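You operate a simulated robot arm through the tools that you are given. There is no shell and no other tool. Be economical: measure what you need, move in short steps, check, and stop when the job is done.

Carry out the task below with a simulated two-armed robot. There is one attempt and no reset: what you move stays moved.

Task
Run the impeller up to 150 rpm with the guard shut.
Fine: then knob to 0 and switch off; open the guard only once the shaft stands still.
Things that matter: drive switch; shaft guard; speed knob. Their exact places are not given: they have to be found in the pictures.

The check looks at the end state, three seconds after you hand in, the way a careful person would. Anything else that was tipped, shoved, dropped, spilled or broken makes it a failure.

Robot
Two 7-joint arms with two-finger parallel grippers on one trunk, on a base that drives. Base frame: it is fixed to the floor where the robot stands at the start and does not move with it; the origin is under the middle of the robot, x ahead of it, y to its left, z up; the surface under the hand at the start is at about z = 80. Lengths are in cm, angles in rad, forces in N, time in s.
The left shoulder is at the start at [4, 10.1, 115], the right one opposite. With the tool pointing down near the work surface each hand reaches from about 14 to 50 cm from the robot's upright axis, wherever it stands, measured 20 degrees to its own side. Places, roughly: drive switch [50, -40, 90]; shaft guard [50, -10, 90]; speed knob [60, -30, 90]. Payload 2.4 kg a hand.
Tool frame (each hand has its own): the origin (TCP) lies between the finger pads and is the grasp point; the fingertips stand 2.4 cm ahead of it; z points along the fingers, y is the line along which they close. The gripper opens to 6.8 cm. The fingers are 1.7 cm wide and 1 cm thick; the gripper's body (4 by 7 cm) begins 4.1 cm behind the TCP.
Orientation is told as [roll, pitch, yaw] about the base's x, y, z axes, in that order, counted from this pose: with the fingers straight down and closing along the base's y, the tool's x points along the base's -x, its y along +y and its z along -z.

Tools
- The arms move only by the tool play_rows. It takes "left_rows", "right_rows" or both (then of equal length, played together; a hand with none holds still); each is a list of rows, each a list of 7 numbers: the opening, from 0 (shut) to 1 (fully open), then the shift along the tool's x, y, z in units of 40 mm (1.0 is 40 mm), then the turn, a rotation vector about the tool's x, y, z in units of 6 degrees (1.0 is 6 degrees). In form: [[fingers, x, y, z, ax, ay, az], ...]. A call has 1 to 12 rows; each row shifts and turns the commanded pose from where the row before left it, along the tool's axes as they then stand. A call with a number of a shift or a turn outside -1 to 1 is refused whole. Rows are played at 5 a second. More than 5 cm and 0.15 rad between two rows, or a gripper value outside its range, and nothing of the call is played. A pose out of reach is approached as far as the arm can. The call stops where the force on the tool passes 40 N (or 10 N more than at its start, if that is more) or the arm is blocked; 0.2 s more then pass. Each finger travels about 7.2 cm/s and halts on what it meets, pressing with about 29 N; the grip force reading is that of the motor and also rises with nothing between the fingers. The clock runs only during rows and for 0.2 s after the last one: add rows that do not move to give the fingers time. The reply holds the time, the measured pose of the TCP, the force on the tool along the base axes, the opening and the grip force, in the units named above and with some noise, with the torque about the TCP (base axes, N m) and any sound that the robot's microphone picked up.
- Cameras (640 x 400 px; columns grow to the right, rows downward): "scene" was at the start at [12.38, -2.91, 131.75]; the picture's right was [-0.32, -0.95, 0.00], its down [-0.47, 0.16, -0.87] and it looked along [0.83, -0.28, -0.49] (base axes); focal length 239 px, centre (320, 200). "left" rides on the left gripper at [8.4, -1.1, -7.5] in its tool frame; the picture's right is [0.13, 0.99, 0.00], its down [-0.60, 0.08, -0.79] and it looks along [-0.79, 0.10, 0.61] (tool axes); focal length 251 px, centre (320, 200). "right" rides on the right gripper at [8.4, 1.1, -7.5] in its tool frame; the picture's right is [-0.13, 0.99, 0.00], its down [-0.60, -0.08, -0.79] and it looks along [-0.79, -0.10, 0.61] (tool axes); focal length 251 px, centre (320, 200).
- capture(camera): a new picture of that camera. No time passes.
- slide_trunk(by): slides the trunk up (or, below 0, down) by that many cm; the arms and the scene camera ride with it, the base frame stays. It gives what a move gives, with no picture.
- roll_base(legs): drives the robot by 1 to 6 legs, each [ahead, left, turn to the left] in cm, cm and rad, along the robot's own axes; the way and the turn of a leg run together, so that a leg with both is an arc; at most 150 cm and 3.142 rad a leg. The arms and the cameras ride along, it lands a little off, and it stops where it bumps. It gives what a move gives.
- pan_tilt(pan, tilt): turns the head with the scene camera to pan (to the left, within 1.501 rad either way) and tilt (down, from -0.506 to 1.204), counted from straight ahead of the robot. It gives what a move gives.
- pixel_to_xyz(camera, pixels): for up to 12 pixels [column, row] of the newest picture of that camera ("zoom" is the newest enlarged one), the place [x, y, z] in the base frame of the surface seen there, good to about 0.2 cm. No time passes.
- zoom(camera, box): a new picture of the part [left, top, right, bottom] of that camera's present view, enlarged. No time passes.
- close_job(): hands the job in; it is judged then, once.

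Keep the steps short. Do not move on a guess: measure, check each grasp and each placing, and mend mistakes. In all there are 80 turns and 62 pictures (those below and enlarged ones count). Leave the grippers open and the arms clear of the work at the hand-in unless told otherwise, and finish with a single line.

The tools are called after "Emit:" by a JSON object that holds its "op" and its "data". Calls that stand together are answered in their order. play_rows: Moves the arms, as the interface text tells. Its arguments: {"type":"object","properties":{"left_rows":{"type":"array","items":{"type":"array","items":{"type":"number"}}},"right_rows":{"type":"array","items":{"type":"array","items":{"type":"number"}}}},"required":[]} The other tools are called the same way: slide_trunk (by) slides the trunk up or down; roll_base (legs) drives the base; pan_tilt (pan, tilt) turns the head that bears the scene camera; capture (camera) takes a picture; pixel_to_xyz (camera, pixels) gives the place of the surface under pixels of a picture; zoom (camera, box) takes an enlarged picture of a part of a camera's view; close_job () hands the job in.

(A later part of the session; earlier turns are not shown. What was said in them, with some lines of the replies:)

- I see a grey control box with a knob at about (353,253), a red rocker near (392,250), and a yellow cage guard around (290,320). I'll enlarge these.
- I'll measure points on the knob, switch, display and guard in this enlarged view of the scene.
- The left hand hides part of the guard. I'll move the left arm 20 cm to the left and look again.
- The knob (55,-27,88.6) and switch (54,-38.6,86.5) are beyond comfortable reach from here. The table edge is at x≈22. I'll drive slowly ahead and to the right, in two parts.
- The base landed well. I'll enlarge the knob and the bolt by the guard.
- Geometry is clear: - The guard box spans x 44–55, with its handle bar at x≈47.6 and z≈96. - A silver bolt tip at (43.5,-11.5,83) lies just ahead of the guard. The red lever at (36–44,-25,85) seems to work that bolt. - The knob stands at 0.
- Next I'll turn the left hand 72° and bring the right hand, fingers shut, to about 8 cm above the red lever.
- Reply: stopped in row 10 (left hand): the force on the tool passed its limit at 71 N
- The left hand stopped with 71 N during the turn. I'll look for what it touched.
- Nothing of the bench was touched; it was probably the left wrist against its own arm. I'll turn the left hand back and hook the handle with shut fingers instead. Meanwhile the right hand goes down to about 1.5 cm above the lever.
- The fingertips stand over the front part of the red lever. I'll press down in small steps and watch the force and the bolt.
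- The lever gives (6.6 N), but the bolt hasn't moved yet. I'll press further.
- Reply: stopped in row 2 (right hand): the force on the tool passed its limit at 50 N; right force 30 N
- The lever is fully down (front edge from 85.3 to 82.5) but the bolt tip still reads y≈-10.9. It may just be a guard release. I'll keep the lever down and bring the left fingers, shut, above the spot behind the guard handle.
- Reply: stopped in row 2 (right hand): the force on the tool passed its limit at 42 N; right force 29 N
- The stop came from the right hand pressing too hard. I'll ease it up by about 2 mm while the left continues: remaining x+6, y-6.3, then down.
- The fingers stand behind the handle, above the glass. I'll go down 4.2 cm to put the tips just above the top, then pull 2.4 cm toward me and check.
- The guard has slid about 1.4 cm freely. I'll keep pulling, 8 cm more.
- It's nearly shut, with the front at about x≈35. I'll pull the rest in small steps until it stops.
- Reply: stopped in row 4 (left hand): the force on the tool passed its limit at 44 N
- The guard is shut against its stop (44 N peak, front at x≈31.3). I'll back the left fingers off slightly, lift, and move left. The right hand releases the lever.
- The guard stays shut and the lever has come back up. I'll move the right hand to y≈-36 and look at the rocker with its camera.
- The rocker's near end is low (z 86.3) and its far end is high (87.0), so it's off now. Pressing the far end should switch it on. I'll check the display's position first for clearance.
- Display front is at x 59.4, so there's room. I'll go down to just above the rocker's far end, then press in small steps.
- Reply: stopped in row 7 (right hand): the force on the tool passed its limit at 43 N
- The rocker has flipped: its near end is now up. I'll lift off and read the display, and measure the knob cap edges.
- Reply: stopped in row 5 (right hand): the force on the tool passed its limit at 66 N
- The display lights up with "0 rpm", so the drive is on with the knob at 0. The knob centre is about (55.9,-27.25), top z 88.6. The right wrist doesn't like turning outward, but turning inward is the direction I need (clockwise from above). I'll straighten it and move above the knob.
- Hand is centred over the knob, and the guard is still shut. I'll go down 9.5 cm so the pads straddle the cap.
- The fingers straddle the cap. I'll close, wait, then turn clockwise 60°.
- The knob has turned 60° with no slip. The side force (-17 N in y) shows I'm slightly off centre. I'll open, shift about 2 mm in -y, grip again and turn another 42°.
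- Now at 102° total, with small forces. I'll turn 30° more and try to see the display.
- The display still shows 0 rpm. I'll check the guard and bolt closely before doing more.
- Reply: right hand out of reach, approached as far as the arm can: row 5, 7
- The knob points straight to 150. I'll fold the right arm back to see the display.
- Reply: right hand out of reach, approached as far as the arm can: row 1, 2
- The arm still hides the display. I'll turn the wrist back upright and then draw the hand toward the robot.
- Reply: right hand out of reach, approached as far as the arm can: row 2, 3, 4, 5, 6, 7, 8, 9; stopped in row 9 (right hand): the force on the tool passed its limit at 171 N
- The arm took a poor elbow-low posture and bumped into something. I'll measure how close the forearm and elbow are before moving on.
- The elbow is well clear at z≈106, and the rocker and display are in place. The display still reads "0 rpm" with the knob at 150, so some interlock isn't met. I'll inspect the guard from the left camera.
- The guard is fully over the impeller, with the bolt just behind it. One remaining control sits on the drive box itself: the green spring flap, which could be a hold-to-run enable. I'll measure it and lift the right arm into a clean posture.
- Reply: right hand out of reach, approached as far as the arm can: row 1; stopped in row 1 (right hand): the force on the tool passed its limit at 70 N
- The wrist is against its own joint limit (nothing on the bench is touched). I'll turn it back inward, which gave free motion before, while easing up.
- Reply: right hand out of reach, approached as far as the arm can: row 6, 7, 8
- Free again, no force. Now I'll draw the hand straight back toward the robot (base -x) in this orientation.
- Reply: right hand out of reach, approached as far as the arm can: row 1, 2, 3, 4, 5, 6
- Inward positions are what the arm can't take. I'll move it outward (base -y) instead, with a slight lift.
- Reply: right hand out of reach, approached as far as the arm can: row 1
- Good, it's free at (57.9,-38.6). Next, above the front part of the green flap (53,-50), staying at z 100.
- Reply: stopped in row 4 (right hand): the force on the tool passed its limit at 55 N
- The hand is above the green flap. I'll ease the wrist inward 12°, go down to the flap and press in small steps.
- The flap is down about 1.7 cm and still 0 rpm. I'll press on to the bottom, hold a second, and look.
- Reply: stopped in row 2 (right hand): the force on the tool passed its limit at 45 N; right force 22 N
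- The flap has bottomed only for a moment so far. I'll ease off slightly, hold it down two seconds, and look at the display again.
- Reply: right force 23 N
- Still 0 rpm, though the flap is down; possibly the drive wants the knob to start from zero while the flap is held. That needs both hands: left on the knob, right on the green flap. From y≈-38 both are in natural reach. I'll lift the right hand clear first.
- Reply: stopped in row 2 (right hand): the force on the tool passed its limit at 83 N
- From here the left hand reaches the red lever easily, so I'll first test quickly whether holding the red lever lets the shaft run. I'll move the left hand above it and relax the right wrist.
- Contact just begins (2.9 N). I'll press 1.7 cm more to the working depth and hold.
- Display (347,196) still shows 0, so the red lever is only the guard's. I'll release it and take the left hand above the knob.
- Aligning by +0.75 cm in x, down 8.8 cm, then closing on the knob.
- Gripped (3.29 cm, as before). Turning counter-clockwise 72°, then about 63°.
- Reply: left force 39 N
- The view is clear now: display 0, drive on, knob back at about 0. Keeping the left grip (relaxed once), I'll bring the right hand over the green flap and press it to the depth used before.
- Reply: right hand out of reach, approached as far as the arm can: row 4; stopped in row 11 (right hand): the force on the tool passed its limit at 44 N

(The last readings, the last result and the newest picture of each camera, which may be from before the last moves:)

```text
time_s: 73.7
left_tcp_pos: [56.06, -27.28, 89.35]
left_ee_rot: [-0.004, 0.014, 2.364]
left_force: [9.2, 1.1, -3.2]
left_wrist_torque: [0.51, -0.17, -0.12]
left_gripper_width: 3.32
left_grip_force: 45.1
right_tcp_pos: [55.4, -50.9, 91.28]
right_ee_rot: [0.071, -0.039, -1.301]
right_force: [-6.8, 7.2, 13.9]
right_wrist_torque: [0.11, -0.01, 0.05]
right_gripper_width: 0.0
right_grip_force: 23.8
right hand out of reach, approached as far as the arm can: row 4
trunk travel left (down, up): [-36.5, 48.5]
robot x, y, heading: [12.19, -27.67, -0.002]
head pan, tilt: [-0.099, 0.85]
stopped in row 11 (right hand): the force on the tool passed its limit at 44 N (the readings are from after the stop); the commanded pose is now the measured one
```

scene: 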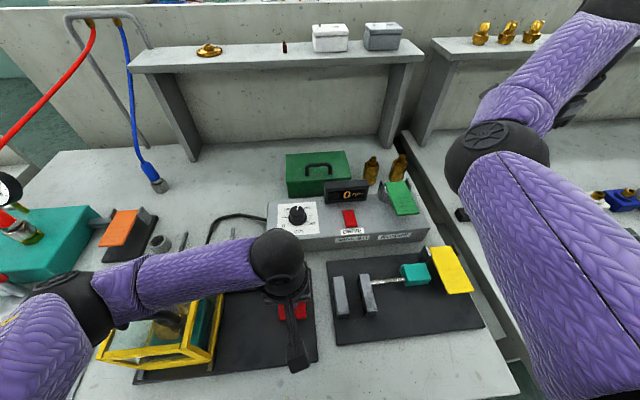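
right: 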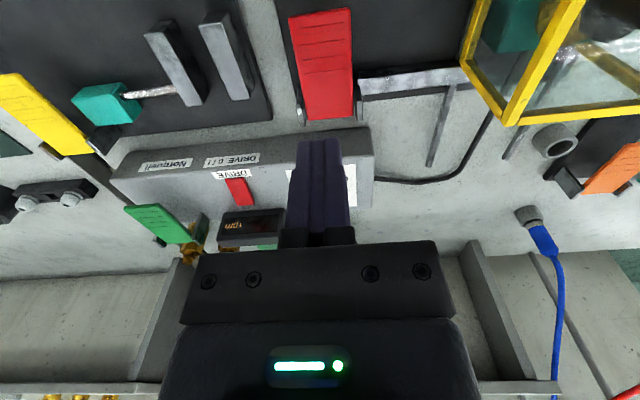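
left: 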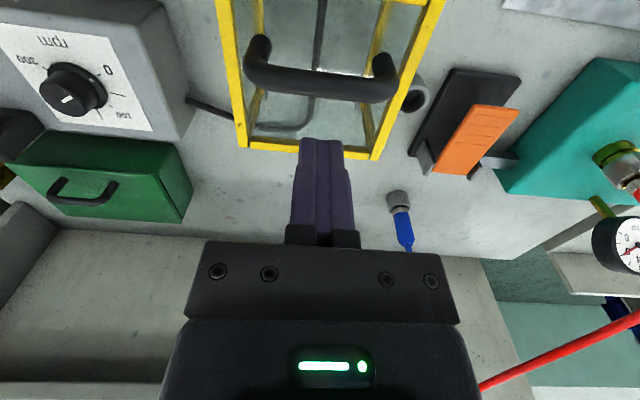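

The green flap is down at its stop (44 N). I'll ease it a hair, hold, and turn the knob clockwise 36°, then read the display.

Emit:
{"op": "play_rows", "data": {"left_rows": [[0.2, 0, 0, 0, 0, 0, 0], [0.2, 0, 0, 0, 0, 0, 1], [0.2, 0, 0, 0, 0, 0, 1], [0.2, 0, 0, 0, 0, 0, 1], [0.2, 0, 0, 0, 0, 0, 1], [0.2, 0, 0, 0, 0, 0, 1], [0.2, 0, 0, 0, 0, 0, 1], [0.2, 0, 0, 0, 0, 0, 0], [0.2, 0, 0, 0, 0, 0, 0], [0.2, 0, 0, 0, 0, 0, 0]], "right_rows": [[0, 0, 0, -0.03, 0, 0, 0], [0, 0, 0, 0, 0, 0, 0], [0, 0, 0, 0, 0, 0, 0], [0, 0, 0, 0, 0, 0, 0], [0, 0, 0, 0, 0, 0, 0], [0, 0, 0, 0, 0, 0, 0], [0, 0, 0, 0, 0, 0, 0], [0, 0, 0, 0, 0, 0, 0], [0, 0, 0, 0, 0, 0, 0], [0, 0, 0, 0, 0, 0, 0]]}}

Emit:
{"op": "zoom", "data": {"camera": "scene", "box": [250, 160, 450, 285]}}

```text
time_s: 75.9
left_tcp_pos: [56.14, -27.24, 89.46]
left_ee_rot: [-0.011, 0.01, 1.734]
left_force: [13.2, 13.1, 8.3]
left_wrist_torque: [0.04, -0.34, 0.0]
left_gripper_width: 3.29
left_grip_force: 45.3
right_tcp_pos: [55.46, -50.89, 91.26]
right_ee_rot: [0.071, -0.037, -1.304]
right_force: [-2.2, -0.5, 11.0]
right_wrist_torque: [-0.07, -0.09, -0.02]
right_gripper_width: 0.02
right_grip_force: 23.6
trunk travel left (down, up): [-36.5, 48.5]
robot x, y, heading: [11.81, -27.81, -0.004]
head pan, tilt: [-0.099, 0.85]
```

```text
3.20 times, centred on (350, 222) of scene
```

zoom: 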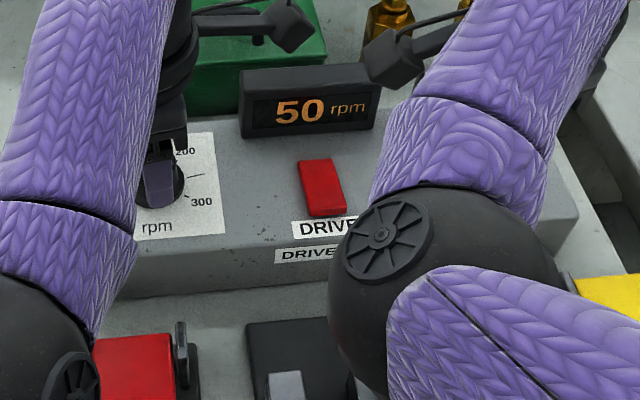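

It runs: 50 rpm with the green flap held. I'll turn 84° more toward 150 and read again.

Emit:
{"op": "play_rows", "data": {"left_rows": [[0.2, 0, 0, 0, 0, 0, 1], [0.2, 0, 0, 0, 0, 0, 1], [0.2, 0, 0, 0, 0, 0, 1], [0.2, 0, 0, 0, 0, 0, 1], [0.2, 0, 0, 0, 0, 0, 1], [0.2, 0, 0, 0, 0, 0, 1], [0.2, 0, 0, 0, 0, 0, 1], [0.2, 0, 0, 0, 0, 0, 1], [0.2, 0, 0, 0, 0, 0, 1], [0.2, 0, 0, 0, 0, 0, 1]]}}

Emit:
{"op": "play_rows", "data": {"left_rows": [[0.2, 0, 0, 0, 0, 0, 1], [0.2, 0, 0, 0, 0, 0, 1], [0.2, 0, 0, 0, 0, 0, 1], [0.2, 0, 0, 0, 0, 0, 1], [0.2, 0, 0, 0, 0, 0, 0], [0.2, 0, 0, 0, 0, 0, 0], [0.2, 0, 0, 0, 0, 0, 0], [0.2, 0, 0, 0, 0, 0, 0], [0.2, 0, 0, 0, 0, 0, 0], [0.2, 0, 0, 0, 0, 0, 0]]}}

Emit:
{"op": "zoom", "data": {"camera": "scene", "box": [250, 160, 450, 285]}}

```text
time_s: 78.1
left_tcp_pos: [56.05, -27.22, 89.42]
left_ee_rot: [-0.016, -0.004, 0.684]
left_force: [17.6, 12.9, 18.0]
left_wrist_torque: [-0.25, 0.22, 0.02]
left_gripper_width: 3.28
left_grip_force: 45.2
right_tcp_pos: [55.41, -50.9, 91.18]
right_ee_rot: [0.071, -0.038, -1.304]
right_force: [-2.6, 0.4, 10.9]
right_wrist_torque: [-0.05, -0.05, 0.04]
right_gripper_width: 0.03
right_grip_force: 23.4
trunk travel left (down, up): [-36.5, 48.5]
robot x, y, heading: [11.68, -27.96, -0.004]
head pan, tilt: [-0.099, 0.85]
```

```text
time_s: 80.3
left_tcp_pos: [56.05, -27.19, 89.38]
left_ee_rot: [-0.012, -0.01, 0.268]
left_force: [10.4, 12.5, 12.4]
left_wrist_torque: [0.27, -0.26, 0.0]
left_gripper_width: 3.3
left_grip_force: 44.8
right_tcp_pos: [55.4, -50.85, 91.22]
right_ee_rot: [0.073, -0.039, -1.305]
right_force: [-2.0, 1.2, 11.1]
right_wrist_torque: [-0.05, -0.08, 0.0]
right_gripper_width: 0.0
right_grip_force: 23.3
trunk travel left (down, up): [-36.5, 48.5]
robot x, y, heading: [12.11, -28.15, -0.006]
head pan, tilt: [-0.099, 0.85]
```

```text
3.20 times, centred on (350, 222) of scene
```

zoom: 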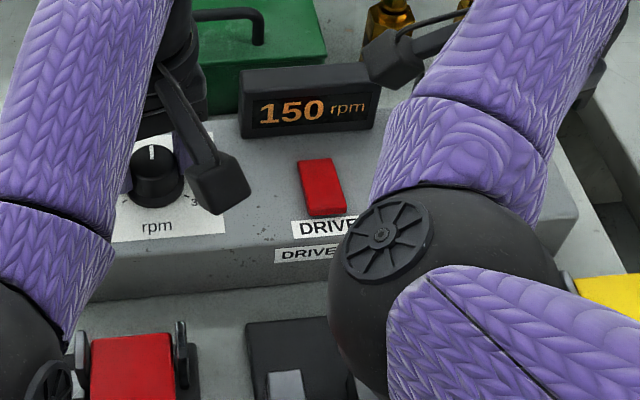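

150 rpm with the guard shut. I'll hold one second, then turn back counter-clockwise toward 0, keeping the flap held.

Emit:
{"op": "play_rows", "data": {"left_rows": [[0.2, 0, 0, 0, 0, 0, 0], [0.2, 0, 0, 0, 0, 0, 0], [0.2, 0, 0, 0, 0, 0, 0], [0.2, 0, 0, 0, 0, 0, 0], [0.2, 0, 0, 0, 0, 0, -1], [0.2, 0, 0, 0, 0, 0, -1], [0.2, 0, 0, 0, 0, 0, -1], [0.2, 0, 0, 0, 0, 0, -1], [0.2, 0, 0, 0, 0, 0, -1], [0.2, 0, 0, 0, 0, 0, -1], [0.2, 0, 0, 0, 0, 0, -1], [0.2, 0, 0, 0, 0, 0, -1]]}}

Emit:
{"op": "play_rows", "data": {"left_rows": [[0.7, 0, 0, 0, 0, 0, 0], [0.7, 0, 0, 0, 0, 0, 0], [0.2, 0, 0, 0, 0, 0, 0], [0.2, 0, 0, 0, 0, 0, 0], [0.2, 0, 0, 0, 0, 0, -1], [0.2, 0, 0, 0, 0, 0, -1], [0.2, 0, 0, 0, 0, 0, -1], [0.2, 0, 0, 0, 0, 0, -1], [0.2, 0, 0, 0, 0, 0, -1], [0.2, 0, 0, 0, 0, 0, -1], [0.2, 0, 0, 0, 0, 0, -1], [0.2, 0, 0, 0, 0, 0, -1]]}}

Emit:
{"op": "play_rows", "data": {"left_rows": [[0.7, 0, 0, 0, 0, 0, 0], [0.7, 0, 0, 0, 0, 0, 0], [0.2, 0, 0, 0, 0, 0, 0], [0.2, 0, 0, 0, 0, 0, 0], [0.2, 0, 0, 0, 0, 0, -1], [0.2, 0, 0, 0, 0, 0, -1], [0.2, 0, 0, 0, 0, 0, -1], [0.2, 0, 0, 0, 0, 0, -1], [0.2, 0, 0, 0, 0, 0, -0.5], [0.2, 0, 0, 0, 0, 0, -0.5]]}}

```text
time_s: 82.9
left_tcp_pos: [56.11, -27.29, 89.32]
left_ee_rot: [-0.015, 0.004, 1.105]
left_force: [10.2, 5.2, 3.0]
left_wrist_torque: [0.99, -0.77, -0.03]
left_gripper_width: 3.29
left_grip_force: 45.1
right_tcp_pos: [55.42, -50.93, 91.26]
right_ee_rot: [0.072, -0.038, -1.304]
right_force: [-5.5, 3.9, 10.9]
right_wrist_torque: [0.02, -0.04, -0.01]
right_gripper_width: 0.01
right_grip_force: 23.5
trunk travel left (down, up): [-36.5, 48.5]
robot x, y, heading: [12.02, -28.04, -0.006]
head pan, tilt: [-0.099, 0.85]
```

```text
time_s: 85.5
left_tcp_pos: [56.24, -27.45, 89.31]
left_ee_rot: [-0.009, 0.013, 1.946]
left_force: [18.0, -2.0, 2.9]
left_wrist_torque: [0.8, -0.32, -0.03]
left_gripper_width: 3.28
left_grip_force: 44.9
right_tcp_pos: [55.25, -51.02, 91.13]
right_ee_rot: [0.07, -0.038, -1.302]
right_force: [-10.0, 2.2, 9.4]
right_wrist_torque: [0.0, 0.11, -0.04]
right_gripper_width: 0.01
right_grip_force: 23.7
trunk travel left (down, up): [-36.5, 48.5]
robot x, y, heading: [12.04, -27.88, -0.003]
head pan, tilt: [-0.099, 0.85]
```

```text
time_s: 87.7
left_tcp_pos: [56.26, -27.35, 89.23]
left_ee_rot: [-0.001, 0.016, 2.469]
left_force: [23.9, 13.9, 8.8]
left_wrist_torque: [0.39, -0.58, -0.5]
left_gripper_width: 3.32
left_grip_force: 44.7
right_tcp_pos: [55.39, -51.05, 91.18]
right_ee_rot: [0.072, -0.04, -1.303]
right_force: [-9.8, -7.2, 9.4]
right_wrist_torque: [-0.22, 0.1, -0.19]
right_gripper_width: 0.01
right_grip_force: 23.7
trunk travel left (down, up): [-36.5, 48.5]
robot x, y, heading: [11.86, -27.98, -0.006]
head pan, tilt: [-0.099, 0.85]
```

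The knob is hard against its zero stop (0.5 N·m about z). I'll open the left hand, lift straight up 6 cm and turn back upright. The right hand then lifts off the flap.

Emit:
{"op": "play_rows", "data": {"left_rows": [[0.7, 0, 0, 0, 0, 0, 0.5], [0.7, 0, 0, 0, 0, 0, 0.5], [0.7, 0, 0, -0.5, 0, 0, 0], [0.7, 0, 0, -1, 0, 0, 0], [0.7, 0, 0, -0.8, 0, 0, 0], [0.7, 0, 0, 0, 0, 0, 1], [0.7, 0, 0, 0, 0, 0, 1], [0.7, 0, 0, 0, 0, 0, 1], [0.7, 0, 0, 0, 0, 0, 1], [0.7, 0, 0, 0, 0, 0, 1], [0.7, 0, 0, 0, 0, 0, 1]], "right_rows": [[0, 0, 0, 0, 0, 0, 0], [0, 0, 0, 0, 0, 0, 0], [0, 0, 0, 0, 0, 0, 0], [0, 0, 0, 0, 0, 0, 0], [0, 0, 0, 0, 0, 0, 0], [0, 0, 0, -0.4, 0, 0, 0], [0, 0, 0, -1, 0, 0, 0], [0, 0, 0, -1, 0, 0, 0], [0, 0, 0, -1, 0, 0, 0], [0, 0, 0, -1, 0, 0, 0], [0, 0, 0, 0, 0, 0, 0]]}}

Emit:
{"op": "play_rows", "data": {"left_rows": [[0.7, 0, 0, 0, 0, 0, 1], [0.7, 0, 0, 0, 0, 0, 1], [0.7, 0, 0, 0, 0, 0, 1], [0.7, 0, 0, 0, 0, 0, 1], [0.7, 0, 0, 0, 0, 0, 1], [0.7, 0, 0, 0, 0, 0, 1], [0.7, 0, 0, 0, 0, 0, 1], [0.7, 0, 0, 0, 0, 0, 1], [0.7, 0, 0, 0, 0, 0, 1], [0.7, 0, 0, 0, 0, 0, 1]]}}

Emit:
{"op": "capture", "data": {"camera": "scene"}}

```text
time_s: 90.1
left_tcp_pos: [56.97, -27.65, 98.13]
left_ee_rot: [-0.01, 0.011, 1.731]
left_force: [0.1, -0.4, -0.3]
left_wrist_torque: [-0.01, -0.03, 0.01]
left_gripper_width: 4.76
left_grip_force: 0.0
left hand out of reach, approached as far as the arm can: row 5
right_tcp_pos: [54.25, -50.82, 108.65]
right_ee_rot: [0.071, -0.04, -1.304]
right_force: [-0.6, 0.0, 0.1]
right_wrist_torque: [0.0, -0.07, 0.02]
right_gripper_width: 0.01
right_grip_force: 23.6
trunk travel left (down, up): [-36.5, 48.5]
robot x, y, heading: [11.58, -27.99, -0.003]
head pan, tilt: [-0.099, 0.85]
```

```text
time_s: 92.3
left_tcp_pos: [56.99, -27.71, 98.1]
left_ee_rot: [-0.014, -0.004, 0.683]
left_force: [0.0, 0.4, -0.3]
left_wrist_torque: [0.02, 0.0, 0.01]
left_gripper_width: 4.71
left_grip_force: 0.0
right_tcp_pos: [54.2, -51.01, 108.73]
right_ee_rot: [0.072, -0.037, -1.304]
right_force: [-1.2, -0.8, 0.0]
right_wrist_torque: [0.02, 0.01, 0.0]
right_gripper_width: 0.0
right_grip_force: 23.9
trunk travel left (down, up): [-36.5, 48.5]
robot x, y, heading: [11.53, -28.05, -0.002]
head pan, tilt: [-0.099, 0.85]
```

```text
5 pictures are left
```

scene: 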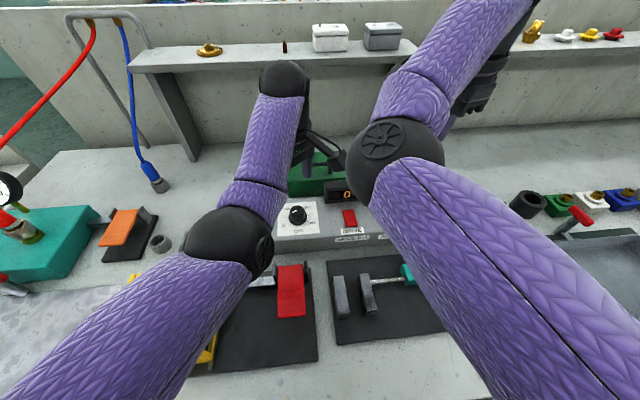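

The display shows 0 and the knob is at the 0 mark. I'll use the base to carry the right hand over the rocker: it now rides 12.4 cm right of it. First I check where the blue hose plug is, to keep the left hand clear.

Emit:
{"op": "pixel_to_xyz", "data": {"camera": "scene", "pixels": [[158, 185], [140, 130], [120, 30], [297, 212], [350, 213], [346, 218], [353, 224], [347, 212], [175, 340]]}}

Emit:
{"op": "zoom", "data": {"camera": "scene", "box": [265, 175, 385, 250]}}

```text
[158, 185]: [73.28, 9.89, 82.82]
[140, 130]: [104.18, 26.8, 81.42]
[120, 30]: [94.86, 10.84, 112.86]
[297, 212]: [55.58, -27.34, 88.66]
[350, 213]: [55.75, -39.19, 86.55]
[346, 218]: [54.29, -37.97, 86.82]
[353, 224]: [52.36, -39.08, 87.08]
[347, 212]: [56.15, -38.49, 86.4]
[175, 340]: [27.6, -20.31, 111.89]
```

```text
5.33 times, centred on (325, 212) of scene
```

zoom: 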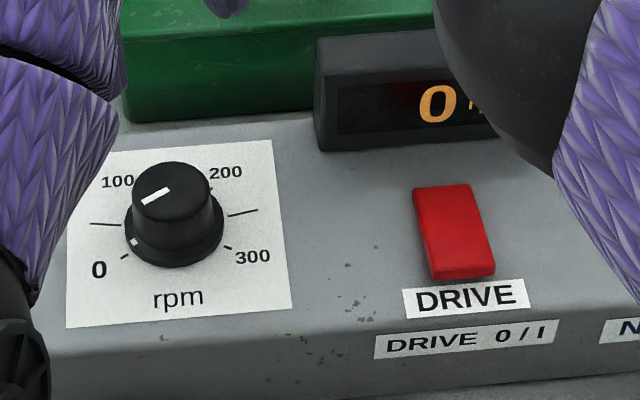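

Knob at 0, display 0. The left elbow would pass low over the guard handle, so I'll raise the trunk 6 cm before rolling left 12.4 cm and back 1.9 cm.

Emit:
{"op": "slide_trunk", "data": {"by": 6}}

Emit:
{"op": "roll_base", "data": {"legs": [[-1.9, 12.4, 0]]}}

```text
time_s: 93.3
left_tcp_pos: [57.1, -27.65, 104.16]
left_ee_rot: [-0.014, -0.005, 0.686]
left_force: [-0.6, -0.4, 0.1]
left_wrist_torque: [0.02, 0.02, -0.01]
left_gripper_width: 4.75
left_grip_force: 0.1
right_tcp_pos: [54.07, -50.81, 114.64]
right_ee_rot: [0.07, -0.035, -1.306]
right_force: [-0.7, -0.8, 0.2]
right_wrist_torque: [0.01, 0.02, -0.04]
right_gripper_width: 0.0
right_grip_force: 23.8
trunk travel left (down, up): [-42.5, 42.5]
robot x, y, heading: [11.87, -27.78, -0.004]
head pan, tilt: [-0.099, 0.85]
```

```text
time_s: 94.5
left_tcp_pos: [55.02, -15.16, 104.15]
left_ee_rot: [-0.014, -0.003, 0.686]
left_force: [0.0, -0.7, 0.2]
left_wrist_torque: [-0.01, 0.01, -0.02]
left_gripper_width: 4.74
left_grip_force: 0.1
right_tcp_pos: [52.25, -38.31, 114.83]
right_ee_rot: [0.071, -0.036, -1.305]
right_force: [0.1, 0.1, -0.4]
right_wrist_torque: [-0.01, 0.02, 0.01]
right_gripper_width: 0.02
right_grip_force: 24.0
trunk travel left (down, up): [-42.5, 42.5]
robot x, y, heading: [10.1, -15.77, -0.003]
head pan, tilt: [-0.099, 0.85]
```

The right hand is at (52.25,-38.3). The tool is slightly tilted and drifts about +1.7 cm in x on the way down, so I'll pre-shift and descend to just above the rocker's near end.

Emit:
{"op": "play_rows", "data": {"right_rows": [[0, 0.108, -0.4, 0, 0, 0, 0], [0, 0, 0, 1, 0, 0, 0], [0, 0, 0, 1, 0, 0, 0], [0, 0, 0, 1, 0, 0, 0], [0, 0, 0, 1, 0, 0, 0], [0, 0, 0, 1, 0, 0, 0], [0, 0, 0, 0.9, 0, 0, 0], [0, 0, 0, 0, 0, 0, 0]]}}

```text
time_s: 96.3
left_tcp_pos: [55.31, -15.24, 104.12]
left_ee_rot: [-0.015, -0.003, 0.687]
left_force: [-0.2, -0.5, 0.5]
left_wrist_torque: [-0.02, 0.0, -0.01]
left_gripper_width: 4.75
left_grip_force: 0.0
right_tcp_pos: [53.08, -39.54, 91.11]
right_ee_rot: [0.073, -0.036, -1.305]
right_force: [-0.6, -0.2, 0.4]
right_wrist_torque: [0.02, -0.02, -0.01]
right_gripper_width: 0.01
right_grip_force: 23.8
right hand out of reach, approached as far as the arm can: row 1
trunk travel left (down, up): [-42.5, 42.5]
robot x, y, heading: [10.03, -15.87, -0.005]
head pan, tilt: [-0.099, 0.85]
```

I'm at (53.1,-39.5,91.1). Correcting by (-0.95,+0.85) before pressing.

Emit:
{"op": "play_rows", "data": {"right_rows": [[0, 0.27, -0.17, 0, 0, 0, 0], [0, 0, 0, 0, 0, 0, 0]]}}

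```text
time_s: 96.9
left_tcp_pos: [55.16, -15.25, 104.14]
left_ee_rot: [-0.014, -0.003, 0.686]
left_force: [-0.1, 0.1, -0.4]
left_wrist_torque: [0.02, -0.02, 0.01]
left_gripper_width: 4.76
left_grip_force: 0.1
right_tcp_pos: [52.01, -38.5, 91.11]
right_ee_rot: [0.072, -0.036, -1.303]
right_force: [0.0, -0.3, -0.1]
right_wrist_torque: [-0.03, -0.01, 0.02]
right_gripper_width: 0.02
right_grip_force: 23.6
trunk travel left (down, up): [-42.5, 42.5]
robot x, y, heading: [10.05, -15.58, 0.001]
head pan, tilt: [-0.099, 0.85]
```

Well placed over the near end. Pressing down in small steps.

Emit:
{"op": "play_rows", "data": {"right_rows": [[0, 0, 0, 0.25, 0, 0, 0], [0, 0, 0, 0.12, 0, 0, 0], [0, 0, 0, 0.08, 0, 0, 0], [0, 0, 0, 0.08, 0, 0, 0], [0, 0, 0, 0.08, 0, 0, 0]]}}

```text
time_s: 98.1
left_tcp_pos: [54.87, -15.16, 104.33]
left_ee_rot: [-0.015, -0.005, 0.686]
left_force: [-0.4, -0.6, -0.8]
left_wrist_torque: [-0.02, 0.04, -0.01]
left_gripper_width: 4.73
left_grip_force: 0.1
right_tcp_pos: [52.28, -38.68, 88.9]
right_ee_rot: [0.076, -0.042, -1.304]
right_force: [-4.7, -0.7, 29.6]
right_wrist_torque: [0.04, -0.27, -0.04]
right_gripper_width: 0.01
right_grip_force: 23.3
trunk travel left (down, up): [-42.5, 42.5]
robot x, y, heading: [10.09, -15.62, -0.003]
head pan, tilt: [-0.099, 0.85]
```

30 N reached; that should have flipped it. I'll lift and move the hand outward and back toward the robot, then look.

Emit:
{"op": "play_rows", "data": {"right_rows": [[0, 0, 0, -0.5, 0, 0, 0], [0, 0, 0, -1, 0, 0, 0], [0, 0, 0, -1, 0, 0, 0], [0, 0, 0, -1, 0, 0, 0], [0, -0.96, -0.26, -0.2, 0, 0, 0], [0, -0.96, -0.26, -0.2, 0, 0, 0], [0, -0.96, -0.26, -0.2, 0, 0, 0], [0, 0.26, -0.96, 0, 0, 0, 0], [0, 0.26, -0.96, 0, 0, 0, 0], [0, 0.26, -0.96, 0, 0, 0, 0]]}}

Emit:
{"op": "capture", "data": {"camera": "scene"}}

```text
time_s: 100.1
left_tcp_pos: [55.15, -15.23, 104.21]
left_ee_rot: [-0.014, -0.005, 0.687]
left_force: [-0.3, 0.1, -0.2]
left_wrist_torque: [-0.02, 0.01, 0.02]
left_gripper_width: 4.78
left_grip_force: 0.1
right_tcp_pos: [44.66, -50.52, 104.68]
right_ee_rot: [0.075, -0.049, -1.325]
right_force: [4.4, -3.8, -3.0]
right_wrist_torque: [-0.04, 0.25, -0.33]
right_gripper_width: 0.0
right_grip_force: 23.4
trunk travel left (down, up): [-42.5, 42.5]
robot x, y, heading: [10.04, -15.88, -0.003]
head pan, tilt: [-0.099, 0.85]
stopped in row 9 (right hand): the force on the tool passed its limit at 110 N (the readings are from after the stop); the commanded pose is now the measured one
```

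```text
3 pictures are left
```

scene: 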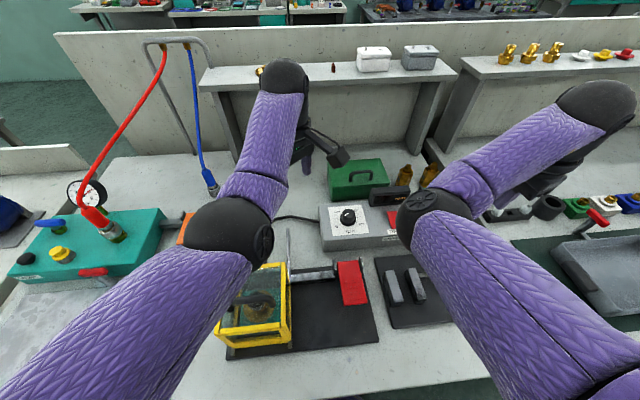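

The display is dark now, so the drive is off. I'll verify the rocker by measurement, and turn the right wrist inward 36° and head for the red lever.

Emit:
{"op": "pixel_to_xyz", "data": {"camera": "scene", "pixels": [[390, 211], [391, 214], [392, 218], [393, 222], [394, 226], [400, 195], [353, 290], [350, 266], [240, 320], [260, 298], [272, 298], [282, 330]]}}

Emit:
{"op": "play_rows", "data": {"right_rows": [[0, 0, 0, 0, 0, 0, 1], [0, 0, 0, 0, 0, 0, 1], [0, 0, 0, 0, 0, 0, 1], [0, 0, 0, 0, 0, 0, 1], [0, 0, 0, 0, 0, 0, 1], [0, 0, 0, 0, 0, 0, 1], [0, -0.33, -0.81, 0, 0, 0, 0], [0, -0.33, -0.81, 0, 0, 0, 0]]}}

```text
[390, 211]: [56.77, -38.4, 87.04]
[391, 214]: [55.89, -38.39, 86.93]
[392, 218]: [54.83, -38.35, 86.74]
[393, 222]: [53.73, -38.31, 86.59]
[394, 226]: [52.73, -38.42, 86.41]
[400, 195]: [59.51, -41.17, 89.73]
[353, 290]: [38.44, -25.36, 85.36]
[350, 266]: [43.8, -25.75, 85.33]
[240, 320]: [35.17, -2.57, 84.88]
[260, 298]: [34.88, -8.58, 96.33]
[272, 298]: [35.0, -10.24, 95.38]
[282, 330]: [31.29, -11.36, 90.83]
```

```text
time_s: 101.9
left_tcp_pos: [55.1, -15.26, 104.14]
left_ee_rot: [-0.016, -0.004, 0.689]
left_force: [0.4, -0.2, -0.1]
left_wrist_torque: [-0.03, 0.0, 0.02]
left_gripper_width: 4.75
left_grip_force: 0.1
right_tcp_pos: [37.57, -50.63, 103.95]
right_ee_rot: [0.089, 0.005, -1.952]
right_force: [0.2, -0.2, 0.0]
right_wrist_torque: [-0.01, 0.02, 0.02]
right_gripper_width: 0.01
right_grip_force: 23.4
trunk travel left (down, up): [-42.5, 42.5]
robot x, y, heading: [10.19, -15.8, 0.004]
head pan, tilt: [-0.099, 0.85]
```

The rocker is back in its starting tilt: off. The right arm moves freely now. Moving it 25 cm left to above the red lever.

Emit:
{"op": "play_rows", "data": {"right_rows": [[0, 0.83, -0.335, 0, 0, 0, 0], [0, 0.83, -0.335, 0, 0, 0, 0], [0, 0.83, -0.335, 0, 0, 0, 0], [0, 0.83, -0.335, 0, 0, 0, 0], [0, 0.83, -0.335, 0, 0, 0, 0], [0, 0.83, -0.335, 0, 0, 0, 0], [0, 0.83, -0.335, 0, 0, 0, 0]]}}

```text
time_s: 103.5
left_tcp_pos: [55.16, -15.25, 104.03]
left_ee_rot: [-0.015, -0.005, 0.687]
left_force: [0.3, 0.4, 0.5]
left_wrist_torque: [0.02, 0.0, 0.02]
left_gripper_width: 4.77
left_grip_force: 0.1
right_tcp_pos: [42.13, -43.24, 101.53]
right_ee_rot: [0.088, 0.005, -1.953]
right_force: [0.9, -0.7, -0.1]
right_wrist_torque: [0.02, -0.03, 0.0]
right_gripper_width: 0.0
right_grip_force: 23.9
right hand out of reach, approached as far as the arm can: row 2, 3, 4, 5, 6, 7
trunk travel left (down, up): [-42.5, 42.5]
robot x, y, heading: [9.86, -15.32, -0.003]
head pan, tilt: [-0.099, 0.85]
```

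The arm doesn't reach inward when close, but it does when stretched forward. So I'll back the base 16 cm, which puts both the red lever and the guard handle at a working distance of about 44 cm. Then I'll lower the trunk 6 cm.

Emit:
{"op": "roll_base", "data": {"legs": [[-16, 0, 0]]}}

Emit:
{"op": "slide_trunk", "data": {"by": -4}}

Emit:
{"op": "play_rows", "data": {"right_rows": [[0, 0.375, 0.92, 0, 0, 0, 0], [0, 0.375, 0.92, -0.3, 0, 0, 0], [0, 0.375, 0.92, -0.3, 0, 0, 0], [0, 0.92, -0.375, 0, 0, 0, 0], [0, 0.92, -0.375, 0, 0, 0, 0], [0, 0.92, -0.375, 0, 0, 0, 0]]}}

```text
time_s: 105.0
left_tcp_pos: [38.78, -15.23, 104.19]
left_ee_rot: [-0.014, -0.005, 0.689]
left_force: [0.0, -0.8, 0.4]
left_wrist_torque: [-0.04, 0.03, 0.02]
left_gripper_width: 4.75
left_grip_force: 0.1
right_tcp_pos: [25.89, -43.16, 101.56]
right_ee_rot: [0.09, 0.007, -1.95]
right_force: [-0.5, -0.2, -0.8]
right_wrist_torque: [0.02, -0.02, -0.02]
right_gripper_width: 0.01
right_grip_force: 23.9
trunk travel left (down, up): [-42.5, 42.5]
robot x, y, heading: [-6.22, -15.79, -0.005]
head pan, tilt: [-0.099, 0.85]
```

```text
time_s: 105.8
left_tcp_pos: [38.81, -15.12, 100.19]
left_ee_rot: [-0.013, -0.002, 0.688]
left_force: [-0.5, -0.4, 0.6]
left_wrist_torque: [-0.04, -0.02, -0.01]
left_gripper_width: 4.73
left_grip_force: 0.0
right_tcp_pos: [25.94, -43.27, 97.35]
right_ee_rot: [0.088, 0.005, -1.951]
right_force: [-0.5, 0.1, -0.4]
right_wrist_torque: [0.0, -0.01, 0.0]
right_gripper_width: 0.01
right_grip_force: 23.5
trunk travel left (down, up): [-38.5, 46.5]
robot x, y, heading: [-6.31, -15.67, -0.001]
head pan, tilt: [-0.099, 0.85]
```

```text
time_s: 107.2
left_tcp_pos: [38.87, -15.13, 100.11]
left_ee_rot: [-0.015, -0.004, 0.689]
left_force: [-0.4, 0.0, 1.1]
left_wrist_torque: [0.02, 0.0, 0.01]
left_gripper_width: 4.75
left_grip_force: 0.0
right_tcp_pos: [38.02, -31.41, 100.3]
right_ee_rot: [0.085, 0.002, -1.952]
right_force: [0.3, -0.7, 0.2]
right_wrist_torque: [0.0, -0.01, 0.03]
right_gripper_width: 0.0
right_grip_force: 23.3
right hand out of reach, approached as far as the arm can: row 6
trunk travel left (down, up): [-38.5, 46.5]
robot x, y, heading: [-6.54, -15.53, -0.003]
head pan, tilt: [-0.099, 0.85]
```

Close: right at (38,-31.4). Rolling the base 6 cm left completes it. First I lift the left hand 3 cm and shut its fingers so it clears the handle.

Emit:
{"op": "play_rows", "data": {"left_rows": [[0, 0, 0, -0.4, 0, 0, 0], [0, 0, 0, -0.35, 0, 0, 0], [0, 0, 0, 0, 0, 0, 0]]}}

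Emit:
{"op": "roll_base", "data": {"legs": [[0, 6, 0]]}}

```text
time_s: 108.0
left_tcp_pos: [39.39, -15.16, 102.99]
left_ee_rot: [-0.014, -0.005, 0.687]
left_force: [0.0, -0.8, 0.5]
left_wrist_torque: [-0.04, 0.01, -0.04]
left_gripper_width: 0.01
left_grip_force: 23.0
left hand out of reach, approached as far as the arm can: row 2
right_tcp_pos: [37.91, -31.38, 100.22]
right_ee_rot: [0.086, 0.003, -1.952]
right_force: [0.0, 0.1, 0.5]
right_wrist_torque: [-0.02, -0.03, 0.01]
right_gripper_width: 0.0
right_grip_force: 23.5
trunk travel left (down, up): [-38.5, 46.5]
robot x, y, heading: [-6.24, -15.76, -0.002]
head pan, tilt: [-0.099, 0.85]
```

```text
time_s: 109.0
left_tcp_pos: [39.53, -9.21, 103.03]
left_ee_rot: [-0.016, -0.007, 0.689]
left_force: [-0.9, -0.3, -0.2]
left_wrist_torque: [0.0, 0.03, -0.01]
left_gripper_width: 0.0
left_grip_force: 23.7
right_tcp_pos: [38.08, -25.41, 100.32]
right_ee_rot: [0.087, 0.002, -1.952]
right_force: [0.1, 0.1, -0.5]
right_wrist_torque: [-0.01, -0.02, -0.03]
right_gripper_width: 0.0
right_grip_force: 23.6
trunk travel left (down, up): [-38.5, 46.5]
robot x, y, heading: [-6.02, -9.41, -0.001]
head pan, tilt: [-0.099, 0.85]
```

The right hand is over the lever. I'll pre-correct for tilt and go down to just above it, and move the left hand (still high) to the near side of the handle.

Emit:
{"op": "play_rows", "data": {"left_rows": [[0, 0.42, 0.87, 0, 0, 0, 0], [0, 0.42, 0.87, 0, 0, 0, 0], [0, 0, 0, 0, 0, 0, 0], [0, 0, 0, 0, 0, 0, 0], [0, 0, 0, 0, 0, 0, 0]], "right_rows": [[0, -0.04, -0.36, 0, 0, 0, 0], [0, 0, 0, 1, 0, 0, 0], [0, 0, 0, 1, 0, 0, 0], [0, 0, 0, 0.9, 0, 0, 0], [0, 0, 0, 0, 0, 0, 0]]}}

```text
time_s: 110.2
left_tcp_pos: [39.35, -8.08, 101.22]
left_ee_rot: [-0.014, -0.007, 0.69]
left_force: [0.5, 0.4, -0.7]
left_wrist_torque: [0.0, 0.03, -0.03]
left_gripper_width: 0.0
left_grip_force: 24.4
left hand out of reach, approached as far as the arm can: row 1, 2
right_tcp_pos: [38.59, -25.75, 88.09]
right_ee_rot: [0.085, 0.004, -1.952]
right_force: [0.2, 0.2, 0.2]
right_wrist_torque: [-0.01, 0.02, 0.0]
right_gripper_width: 0.0
right_grip_force: 23.5
right hand out of reach, approached as far as the arm can: row 1
trunk travel left (down, up): [-38.5, 46.5]
robot x, y, heading: [-6.39, -10.06, -0.001]
head pan, tilt: [-0.099, 0.85]
```

The rocker is off and the shaft is still. The left hand can't come close enough in this posture, but turning the robot left by 0.325 rad at base (-10,-23.4) puts both hands where they already reach. I'll lift the right hand and drive there.

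Emit:
{"op": "play_rows", "data": {"right_rows": [[0, 0, 0, -1, 0, 0, 0], [0, 0, 0, -1, 0, 0, 0], [0, 0, 0, -1, 0, 0, 0]]}}

Emit:
{"op": "roll_base", "data": {"legs": [[-3.8, -13.65, 0], [0, 0, 0.325]]}}

```text
time_s: 111.0
left_tcp_pos: [39.19, -8.1, 101.26]
left_ee_rot: [-0.014, -0.004, 0.689]
left_force: [-0.6, -0.3, -1.2]
left_wrist_torque: [0.0, 0.01, 0.03]
left_gripper_width: 0.0
left_grip_force: 23.8
right_tcp_pos: [37.77, -25.51, 99.95]
right_ee_rot: [0.085, 0.005, -1.951]
right_force: [-0.8, 0.3, 0.2]
right_wrist_torque: [0.03, 0.0, 0.03]
right_gripper_width: 0.0
right_grip_force: 24.1
trunk travel left (down, up): [-38.5, 46.5]
robot x, y, heading: [-5.97, -9.71, -0.002]
head pan, tilt: [-0.099, 0.85]
```

```text
time_s: 113.3
left_tcp_pos: [32.67, -7.26, 101.04]
left_ee_rot: [-0.017, -0.008, 1.014]
left_force: [-0.3, 0.1, -0.9]
left_wrist_torque: [0.02, 0.0, -0.02]
left_gripper_width: 0.0
left_grip_force: 24.3
right_tcp_pos: [36.72, -24.4, 99.9]
right_ee_rot: [0.085, 0.004, -1.627]
right_force: [0.0, 0.3, 0.6]
right_wrist_torque: [0.02, 0.01, 0.0]
right_gripper_width: 0.01
right_grip_force: 23.5
trunk travel left (down, up): [-38.5, 46.5]
robot x, y, heading: [-10.08, -23.28, 0.319]
head pan, tilt: [-0.099, 0.85]
```

Both hands landed right: left (32.7,-7.3) on the near side of the handle, right (36.7,-24.4) over the lever. I'll lower both: the left to z 96.2, the right to press the lever.

Emit:
{"op": "play_rows", "data": {"left_rows": [[0, 0, 0, 0.6, 0, 0, 0], [0, 0, 0, 0.6, 0, 0, 0], [0, 0, 0, 0, 0, 0, 0], [0, 0, 0, 0, 0, 0, 0], [0, 0, 0, 0, 0, 0, 0], [0, 0, 0, 0, 0, 0, 0]], "right_rows": [[0, 0, 0, 1, 0, 0, 0], [0, 0, 0, 1, 0, 0, 0], [0, 0, 0, 1, 0, 0, 0], [0, 0, 0, 0.2, 0, 0, 0], [0, 0, 0, 0.15, 0, 0, 0], [0, 0, 0, 0.08, 0, 0, 0]]}}

```text
time_s: 114.7
left_tcp_pos: [32.64, -7.48, 96.39]
left_ee_rot: [-0.016, -0.005, 1.013]
left_force: [-0.9, 0.0, 0.5]
left_wrist_torque: [0.01, 0.02, 0.02]
left_gripper_width: 0.0
left_grip_force: 23.7
right_tcp_pos: [37.78, -24.45, 86.36]
right_ee_rot: [0.09, 0.004, -1.627]
right_force: [1.9, -1.6, 8.0]
right_wrist_torque: [0.01, -0.15, -0.03]
right_gripper_width: 0.0
right_grip_force: 23.7
trunk travel left (down, up): [-38.5, 46.5]
robot x, y, heading: [-9.88, -22.94, 0.32]
head pan, tilt: [-0.099, 0.85]
```

The lever is down (8 N). I'll press it a touch more and push the handle away 4 cm in small steps.

Emit:
{"op": "play_rows", "data": {"left_rows": [[0, 0, 0, 0, 0, 0, 0], [0, -0.106, -0.17, 0, 0, 0, 0], [0, -0.106, -0.17, 0, 0, 0, 0], [0, -0.106, -0.17, 0, 0, 0, 0], [0, -0.106, -0.17, 0, 0, 0, 0], [0, -0.106, -0.17, 0, 0, 0, 0]], "right_rows": [[0, 0, 0, 0.06, 0, 0, 0], [0, 0, 0, 0, 0, 0, 0], [0, 0, 0, 0, 0, 0, 0], [0, 0, 0, 0, 0, 0, 0], [0, 0, 0, 0, 0, 0, 0], [0, 0, 0, 0, 0, 0, 0]]}}

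Emit:
{"op": "capture", "data": {"camera": "scene"}}

```text
time_s: 116.1
left_tcp_pos: [34.47, -7.44, 96.4]
left_ee_rot: [-0.015, -0.005, 1.014]
left_force: [0.3, -0.2, -0.3]
left_wrist_torque: [0.0, 0.0, -0.01]
left_gripper_width: 0.0
left_grip_force: 23.7
left hand out of reach, approached as far as the arm can: row 4, 5, 6
right_tcp_pos: [37.98, -24.47, 86.01]
right_ee_rot: [0.087, 0.004, -1.628]
right_force: [1.6, -0.6, 7.8]
right_wrist_torque: [0.06, -0.09, -0.04]
right_gripper_width: 0.0
right_grip_force: 24.2
trunk travel left (down, up): [-38.5, 46.5]
robot x, y, heading: [-9.9, -23.19, 0.321]
head pan, tilt: [-0.099, 0.85]
```

```text
2 pictures are left
```

scene: 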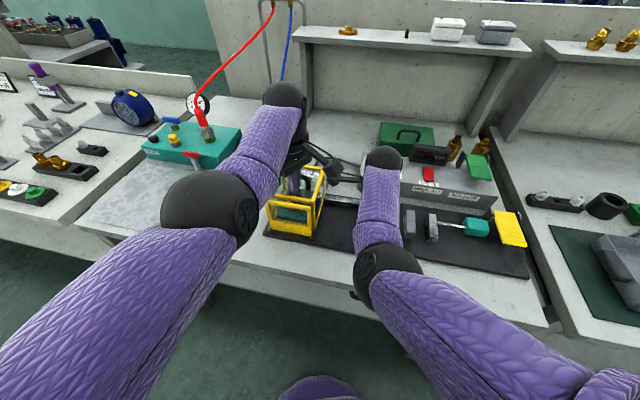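

The guard has started to open (about 1.4 cm, no resistance). The left arm is limited in that direction, so I'll push along the robot's own heading, still with the lever held. I'll also measure the guard front.

Emit:
{"op": "play_rows", "data": {"left_rows": [[0, -0.154, -0.128, 0, 0, 0, 0], [0, -0.154, -0.128, 0, 0, 0, 0], [0, -0.154, -0.128, 0, 0, 0, 0], [0, -0.154, -0.128, 0, 0, 0, 0], [0, -0.154, -0.128, 0, 0, 0, 0], [0, -0.154, -0.128, 0, 0, 0, 0]]}}

Emit:
{"op": "pixel_to_xyz", "data": {"camera": "scene", "pixels": [[292, 203], [306, 207], [300, 232], [322, 170], [275, 205], [310, 200]]}}

```text
time_s: 117.5
left_tcp_pos: [34.65, -6.97, 96.72]
left_ee_rot: [-0.015, -0.007, 1.015]
left_force: [0.6, -0.9, 0.0]
left_wrist_torque: [0.03, 0.02, -0.01]
left_gripper_width: 0.0
left_grip_force: 23.5
left hand out of reach, approached as far as the arm can: row 1, 2, 3, 4, 5, 6
right_tcp_pos: [37.88, -24.5, 85.98]
right_ee_rot: [0.088, 0.003, -1.628]
right_force: [-2.8, 0.2, 7.5]
right_wrist_torque: [0.07, 0.0, -0.02]
right_gripper_width: 0.0
right_grip_force: 23.6
trunk travel left (down, up): [-38.5, 46.5]
robot x, y, heading: [-9.93, -23.52, 0.324]
head pan, tilt: [-0.099, 0.85]
```

```text
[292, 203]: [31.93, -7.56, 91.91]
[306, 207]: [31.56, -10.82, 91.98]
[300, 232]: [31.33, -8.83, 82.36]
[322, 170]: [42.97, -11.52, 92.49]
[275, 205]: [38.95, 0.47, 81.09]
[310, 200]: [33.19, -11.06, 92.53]
```

The left arm is at its limit, but I can turn the whole robot around the right fingertip. The right hand then stays on the lever while the left sweeps the guard open. With the right hand at (45,-16.2) in the robot frame, each -0.1 rad leg needs [1.615, 4.5]. I'll do three legs first and check.

Emit:
{"op": "roll_base", "data": {"legs": [[1.615, 4.5, -0.1], [1.615, 4.5, -0.1], [1.615, 4.5, -0.1]]}}

```text
time_s: 119.5
left_tcp_pos: [40.0, -6.74, 96.94]
left_ee_rot: [-0.014, -0.006, 0.714]
left_force: [-0.6, 0.7, -0.4]
left_wrist_torque: [0.0, -0.01, -0.02]
left_gripper_width: 0.02
left_grip_force: 23.5
right_tcp_pos: [37.84, -24.44, 86.15]
right_ee_rot: [0.088, 0.005, -1.927]
right_force: [-6.7, 1.9, 6.8]
right_wrist_torque: [0.03, 0.06, 0.06]
right_gripper_width: 0.0
right_grip_force: 23.4
trunk travel left (down, up): [-38.5, 46.5]
robot x, y, heading: [-7.55, -9.34, 0.022]
head pan, tilt: [-0.099, 0.85]
```

It works perfectly: the right hand hasn't moved and the left is at x 40.0. Another 0.33 rad brings the handle to nearly its original open position.

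Emit:
{"op": "roll_base", "data": {"legs": [[1.78, 4.95, -0.11], [1.78, 4.95, -0.11], [1.78, 4.95, -0.11]]}}

Emit:
{"op": "capture", "data": {"camera": "scene"}}

Emit:
{"op": "pixel_to_xyz", "data": {"camera": "scene", "pixels": [[320, 200]]}}

```text
time_s: 121.5
left_tcp_pos: [45.48, -8.3, 96.8]
left_ee_rot: [-0.015, -0.004, 0.385]
left_force: [-0.8, -0.9, 0.0]
left_wrist_torque: [0.0, 0.02, -0.01]
left_gripper_width: 0.01
left_grip_force: 23.1
right_tcp_pos: [37.81, -24.29, 86.1]
right_ee_rot: [0.089, 0.004, -2.255]
right_force: [-6.2, 2.1, 6.6]
right_wrist_torque: [0.03, 0.03, 0.01]
right_gripper_width: 0.0
right_grip_force: 23.2
trunk travel left (down, up): [-38.5, 46.5]
robot x, y, heading: [-0.14, 5.03, -0.304]
head pan, tilt: [-0.099, 0.85]
```

```text
1 pictures are left
```

scene: 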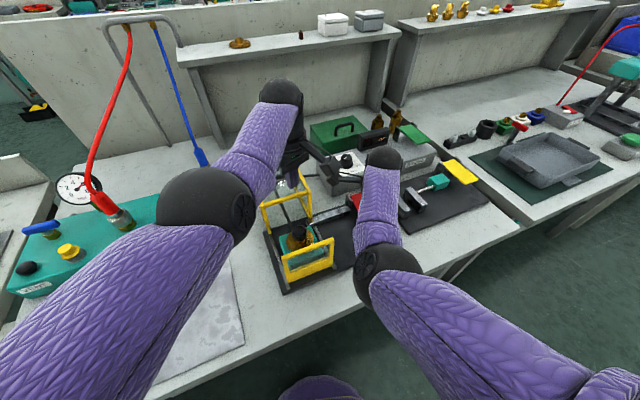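

```text
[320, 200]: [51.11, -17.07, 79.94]
```

The guard is open, with the handle about 0.5 cm short of its original place. I'll finish with one tiny leg, back the finger off, raise the trunk 12 cm (both hands rise straight up), open the grippers and drive back.

Emit:
{"op": "roll_base", "data": {"legs": [[0.45, 1.25, -0.028]]}}

Emit:
{"op": "play_rows", "data": {"left_rows": [[0, 0.1, 0.04, 0, 0, 0, 0], [0, 0, 0, 0, 0, 0, 0]]}}

Emit:
{"op": "slide_trunk", "data": {"by": 12}}

Emit:
{"op": "play_rows", "data": {"left_rows": [[1, 0, 0, 0, 0, 0, 0], [1, 0, 0, 0, 0, 0, 0], [1, 0, 0, 0, 0, 0, 0], [1, 0, 0, 0, 0, 0, 0]], "right_rows": [[1, 0, 0, 0, 0, 0, 0], [1, 0, 0, 0, 0, 0, 0], [1, 0, 0, 0, 0, 0, 0], [1, 0, 0, 0, 0, 0, 0]]}}

Emit:
{"op": "roll_base", "data": {"legs": [[-20, 0, 0]]}}

Emit:
{"op": "capture", "data": {"camera": "scene"}}

```text
time_s: 122.3
left_tcp_pos: [45.91, -8.55, 96.94]
left_ee_rot: [-0.015, -0.005, 0.359]
left_force: [-0.6, 0.0, 0.2]
left_wrist_torque: [0.0, -0.01, -0.03]
left_gripper_width: 0.0
left_grip_force: 24.4
right_tcp_pos: [37.88, -24.26, 86.01]
right_ee_rot: [0.088, 0.003, -2.282]
right_force: [-4.9, 2.9, 6.8]
right_wrist_torque: [0.03, 0.01, 0.01]
right_gripper_width: 0.04
right_grip_force: 23.8
trunk travel left (down, up): [-38.5, 46.5]
robot x, y, heading: [0.59, 5.78, -0.339]
head pan, tilt: [-0.099, 0.85]
```

```text
time_s: 122.9
left_tcp_pos: [45.42, -8.48, 96.71]
left_ee_rot: [-0.016, -0.006, 0.358]
left_force: [0.1, -0.5, -0.2]
left_wrist_torque: [0.0, -0.02, -0.02]
left_gripper_width: 0.0
left_grip_force: 23.8
right_tcp_pos: [37.77, -24.46, 85.99]
right_ee_rot: [0.086, 0.003, -2.284]
right_force: [-3.6, 0.9, 7.0]
right_wrist_torque: [0.01, -0.04, 0.03]
right_gripper_width: 0.0
right_grip_force: 23.3
trunk travel left (down, up): [-38.5, 46.5]
robot x, y, heading: [0.44, 5.79, -0.337]
head pan, tilt: [-0.099, 0.85]
```

```text
time_s: 124.4
left_tcp_pos: [45.51, -8.5, 109.52]
left_ee_rot: [-0.023, -0.016, 0.359]
left_force: [0.5, -0.3, 1.2]
left_wrist_torque: [-0.01, 0.0, -0.01]
left_gripper_width: 0.0
left_grip_force: 23.1
right_tcp_pos: [37.93, -24.4, 98.13]
right_ee_rot: [0.086, 0.002, -2.282]
right_force: [0.0, -0.5, 0.3]
right_wrist_torque: [-0.03, -0.03, 0.01]
right_gripper_width: 0.02
right_grip_force: 23.9
trunk travel left (down, up): [-50.5, 34.5]
robot x, y, heading: [0.41, 5.52, -0.333]
head pan, tilt: [-0.099, 0.85]
```

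```text
time_s: 125.4
left_tcp_pos: [45.34, -8.44, 109.36]
left_ee_rot: [-0.025, -0.018, 0.358]
left_force: [-0.4, 0.1, -0.5]
left_wrist_torque: [0.0, 0.0, 0.02]
left_gripper_width: 6.8
left_grip_force: 0.0
right_tcp_pos: [38.03, -24.46, 97.95]
right_ee_rot: [0.085, 0.003, -2.284]
right_force: [-0.5, -0.3, -1.7]
right_wrist_torque: [-0.02, 0.01, 0.01]
right_gripper_width: 6.79
right_grip_force: 0.1
trunk travel left (down, up): [-50.5, 34.5]
robot x, y, heading: [0.86, 5.82, -0.334]
head pan, tilt: [-0.099, 0.85]
```

```text
time_s: 127.0
left_tcp_pos: [26.42, -1.8, 109.57]
left_ee_rot: [-0.024, -0.017, 0.36]
left_force: [0.3, 0.4, 1.7]
left_wrist_torque: [0.04, -0.01, -0.01]
left_gripper_width: 6.83
left_grip_force: 0.0
right_tcp_pos: [18.88, -17.82, 98.01]
right_ee_rot: [0.088, 0.004, -2.282]
right_force: [-0.1, 0.2, 0.5]
right_wrist_torque: [-0.02, -0.01, 0.03]
right_gripper_width: 6.81
right_grip_force: 0.2
trunk travel left (down, up): [-50.5, 34.5]
robot x, y, heading: [-17.83, 12.29, -0.335]
head pan, tilt: [-0.099, 0.85]
```

```text
0 pictures are left
5 turns are left
```

scene: 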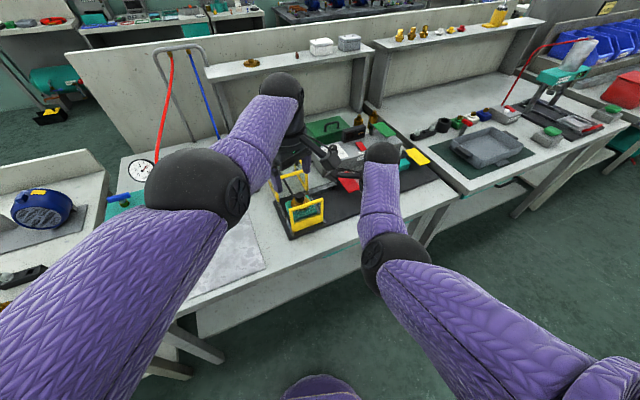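

The arms are clear, the grippers are open and nothing looks disturbed. A last measurement of the guard and lever.

Emit:
{"op": "pixel_to_xyz", "data": {"camera": "scene", "pixels": [[275, 173], [278, 185], [308, 182], [306, 172], [300, 212], [347, 184], [300, 175]]}}

```text
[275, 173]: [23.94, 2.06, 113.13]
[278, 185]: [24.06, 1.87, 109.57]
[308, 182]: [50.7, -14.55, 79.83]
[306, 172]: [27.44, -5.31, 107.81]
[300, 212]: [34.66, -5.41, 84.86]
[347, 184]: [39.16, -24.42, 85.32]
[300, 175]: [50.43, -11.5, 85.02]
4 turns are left
```

The guard's side now reads x≈50 (shut, its back was at about 42), so it is open. The lever is back up at z 85.3, the drive is off and the knob is at 0. Handing in.

Emit:
{"op": "close_job", "data": {}}

```text
The job is handed in.
```

The impeller ran to 150 rpm on the display with the guard shut; then I turned the knob to 0, switched the drive off, and opened the guard with the display at 0 rpm, but I was out of pictures to confirm it is fully back at its open stop.
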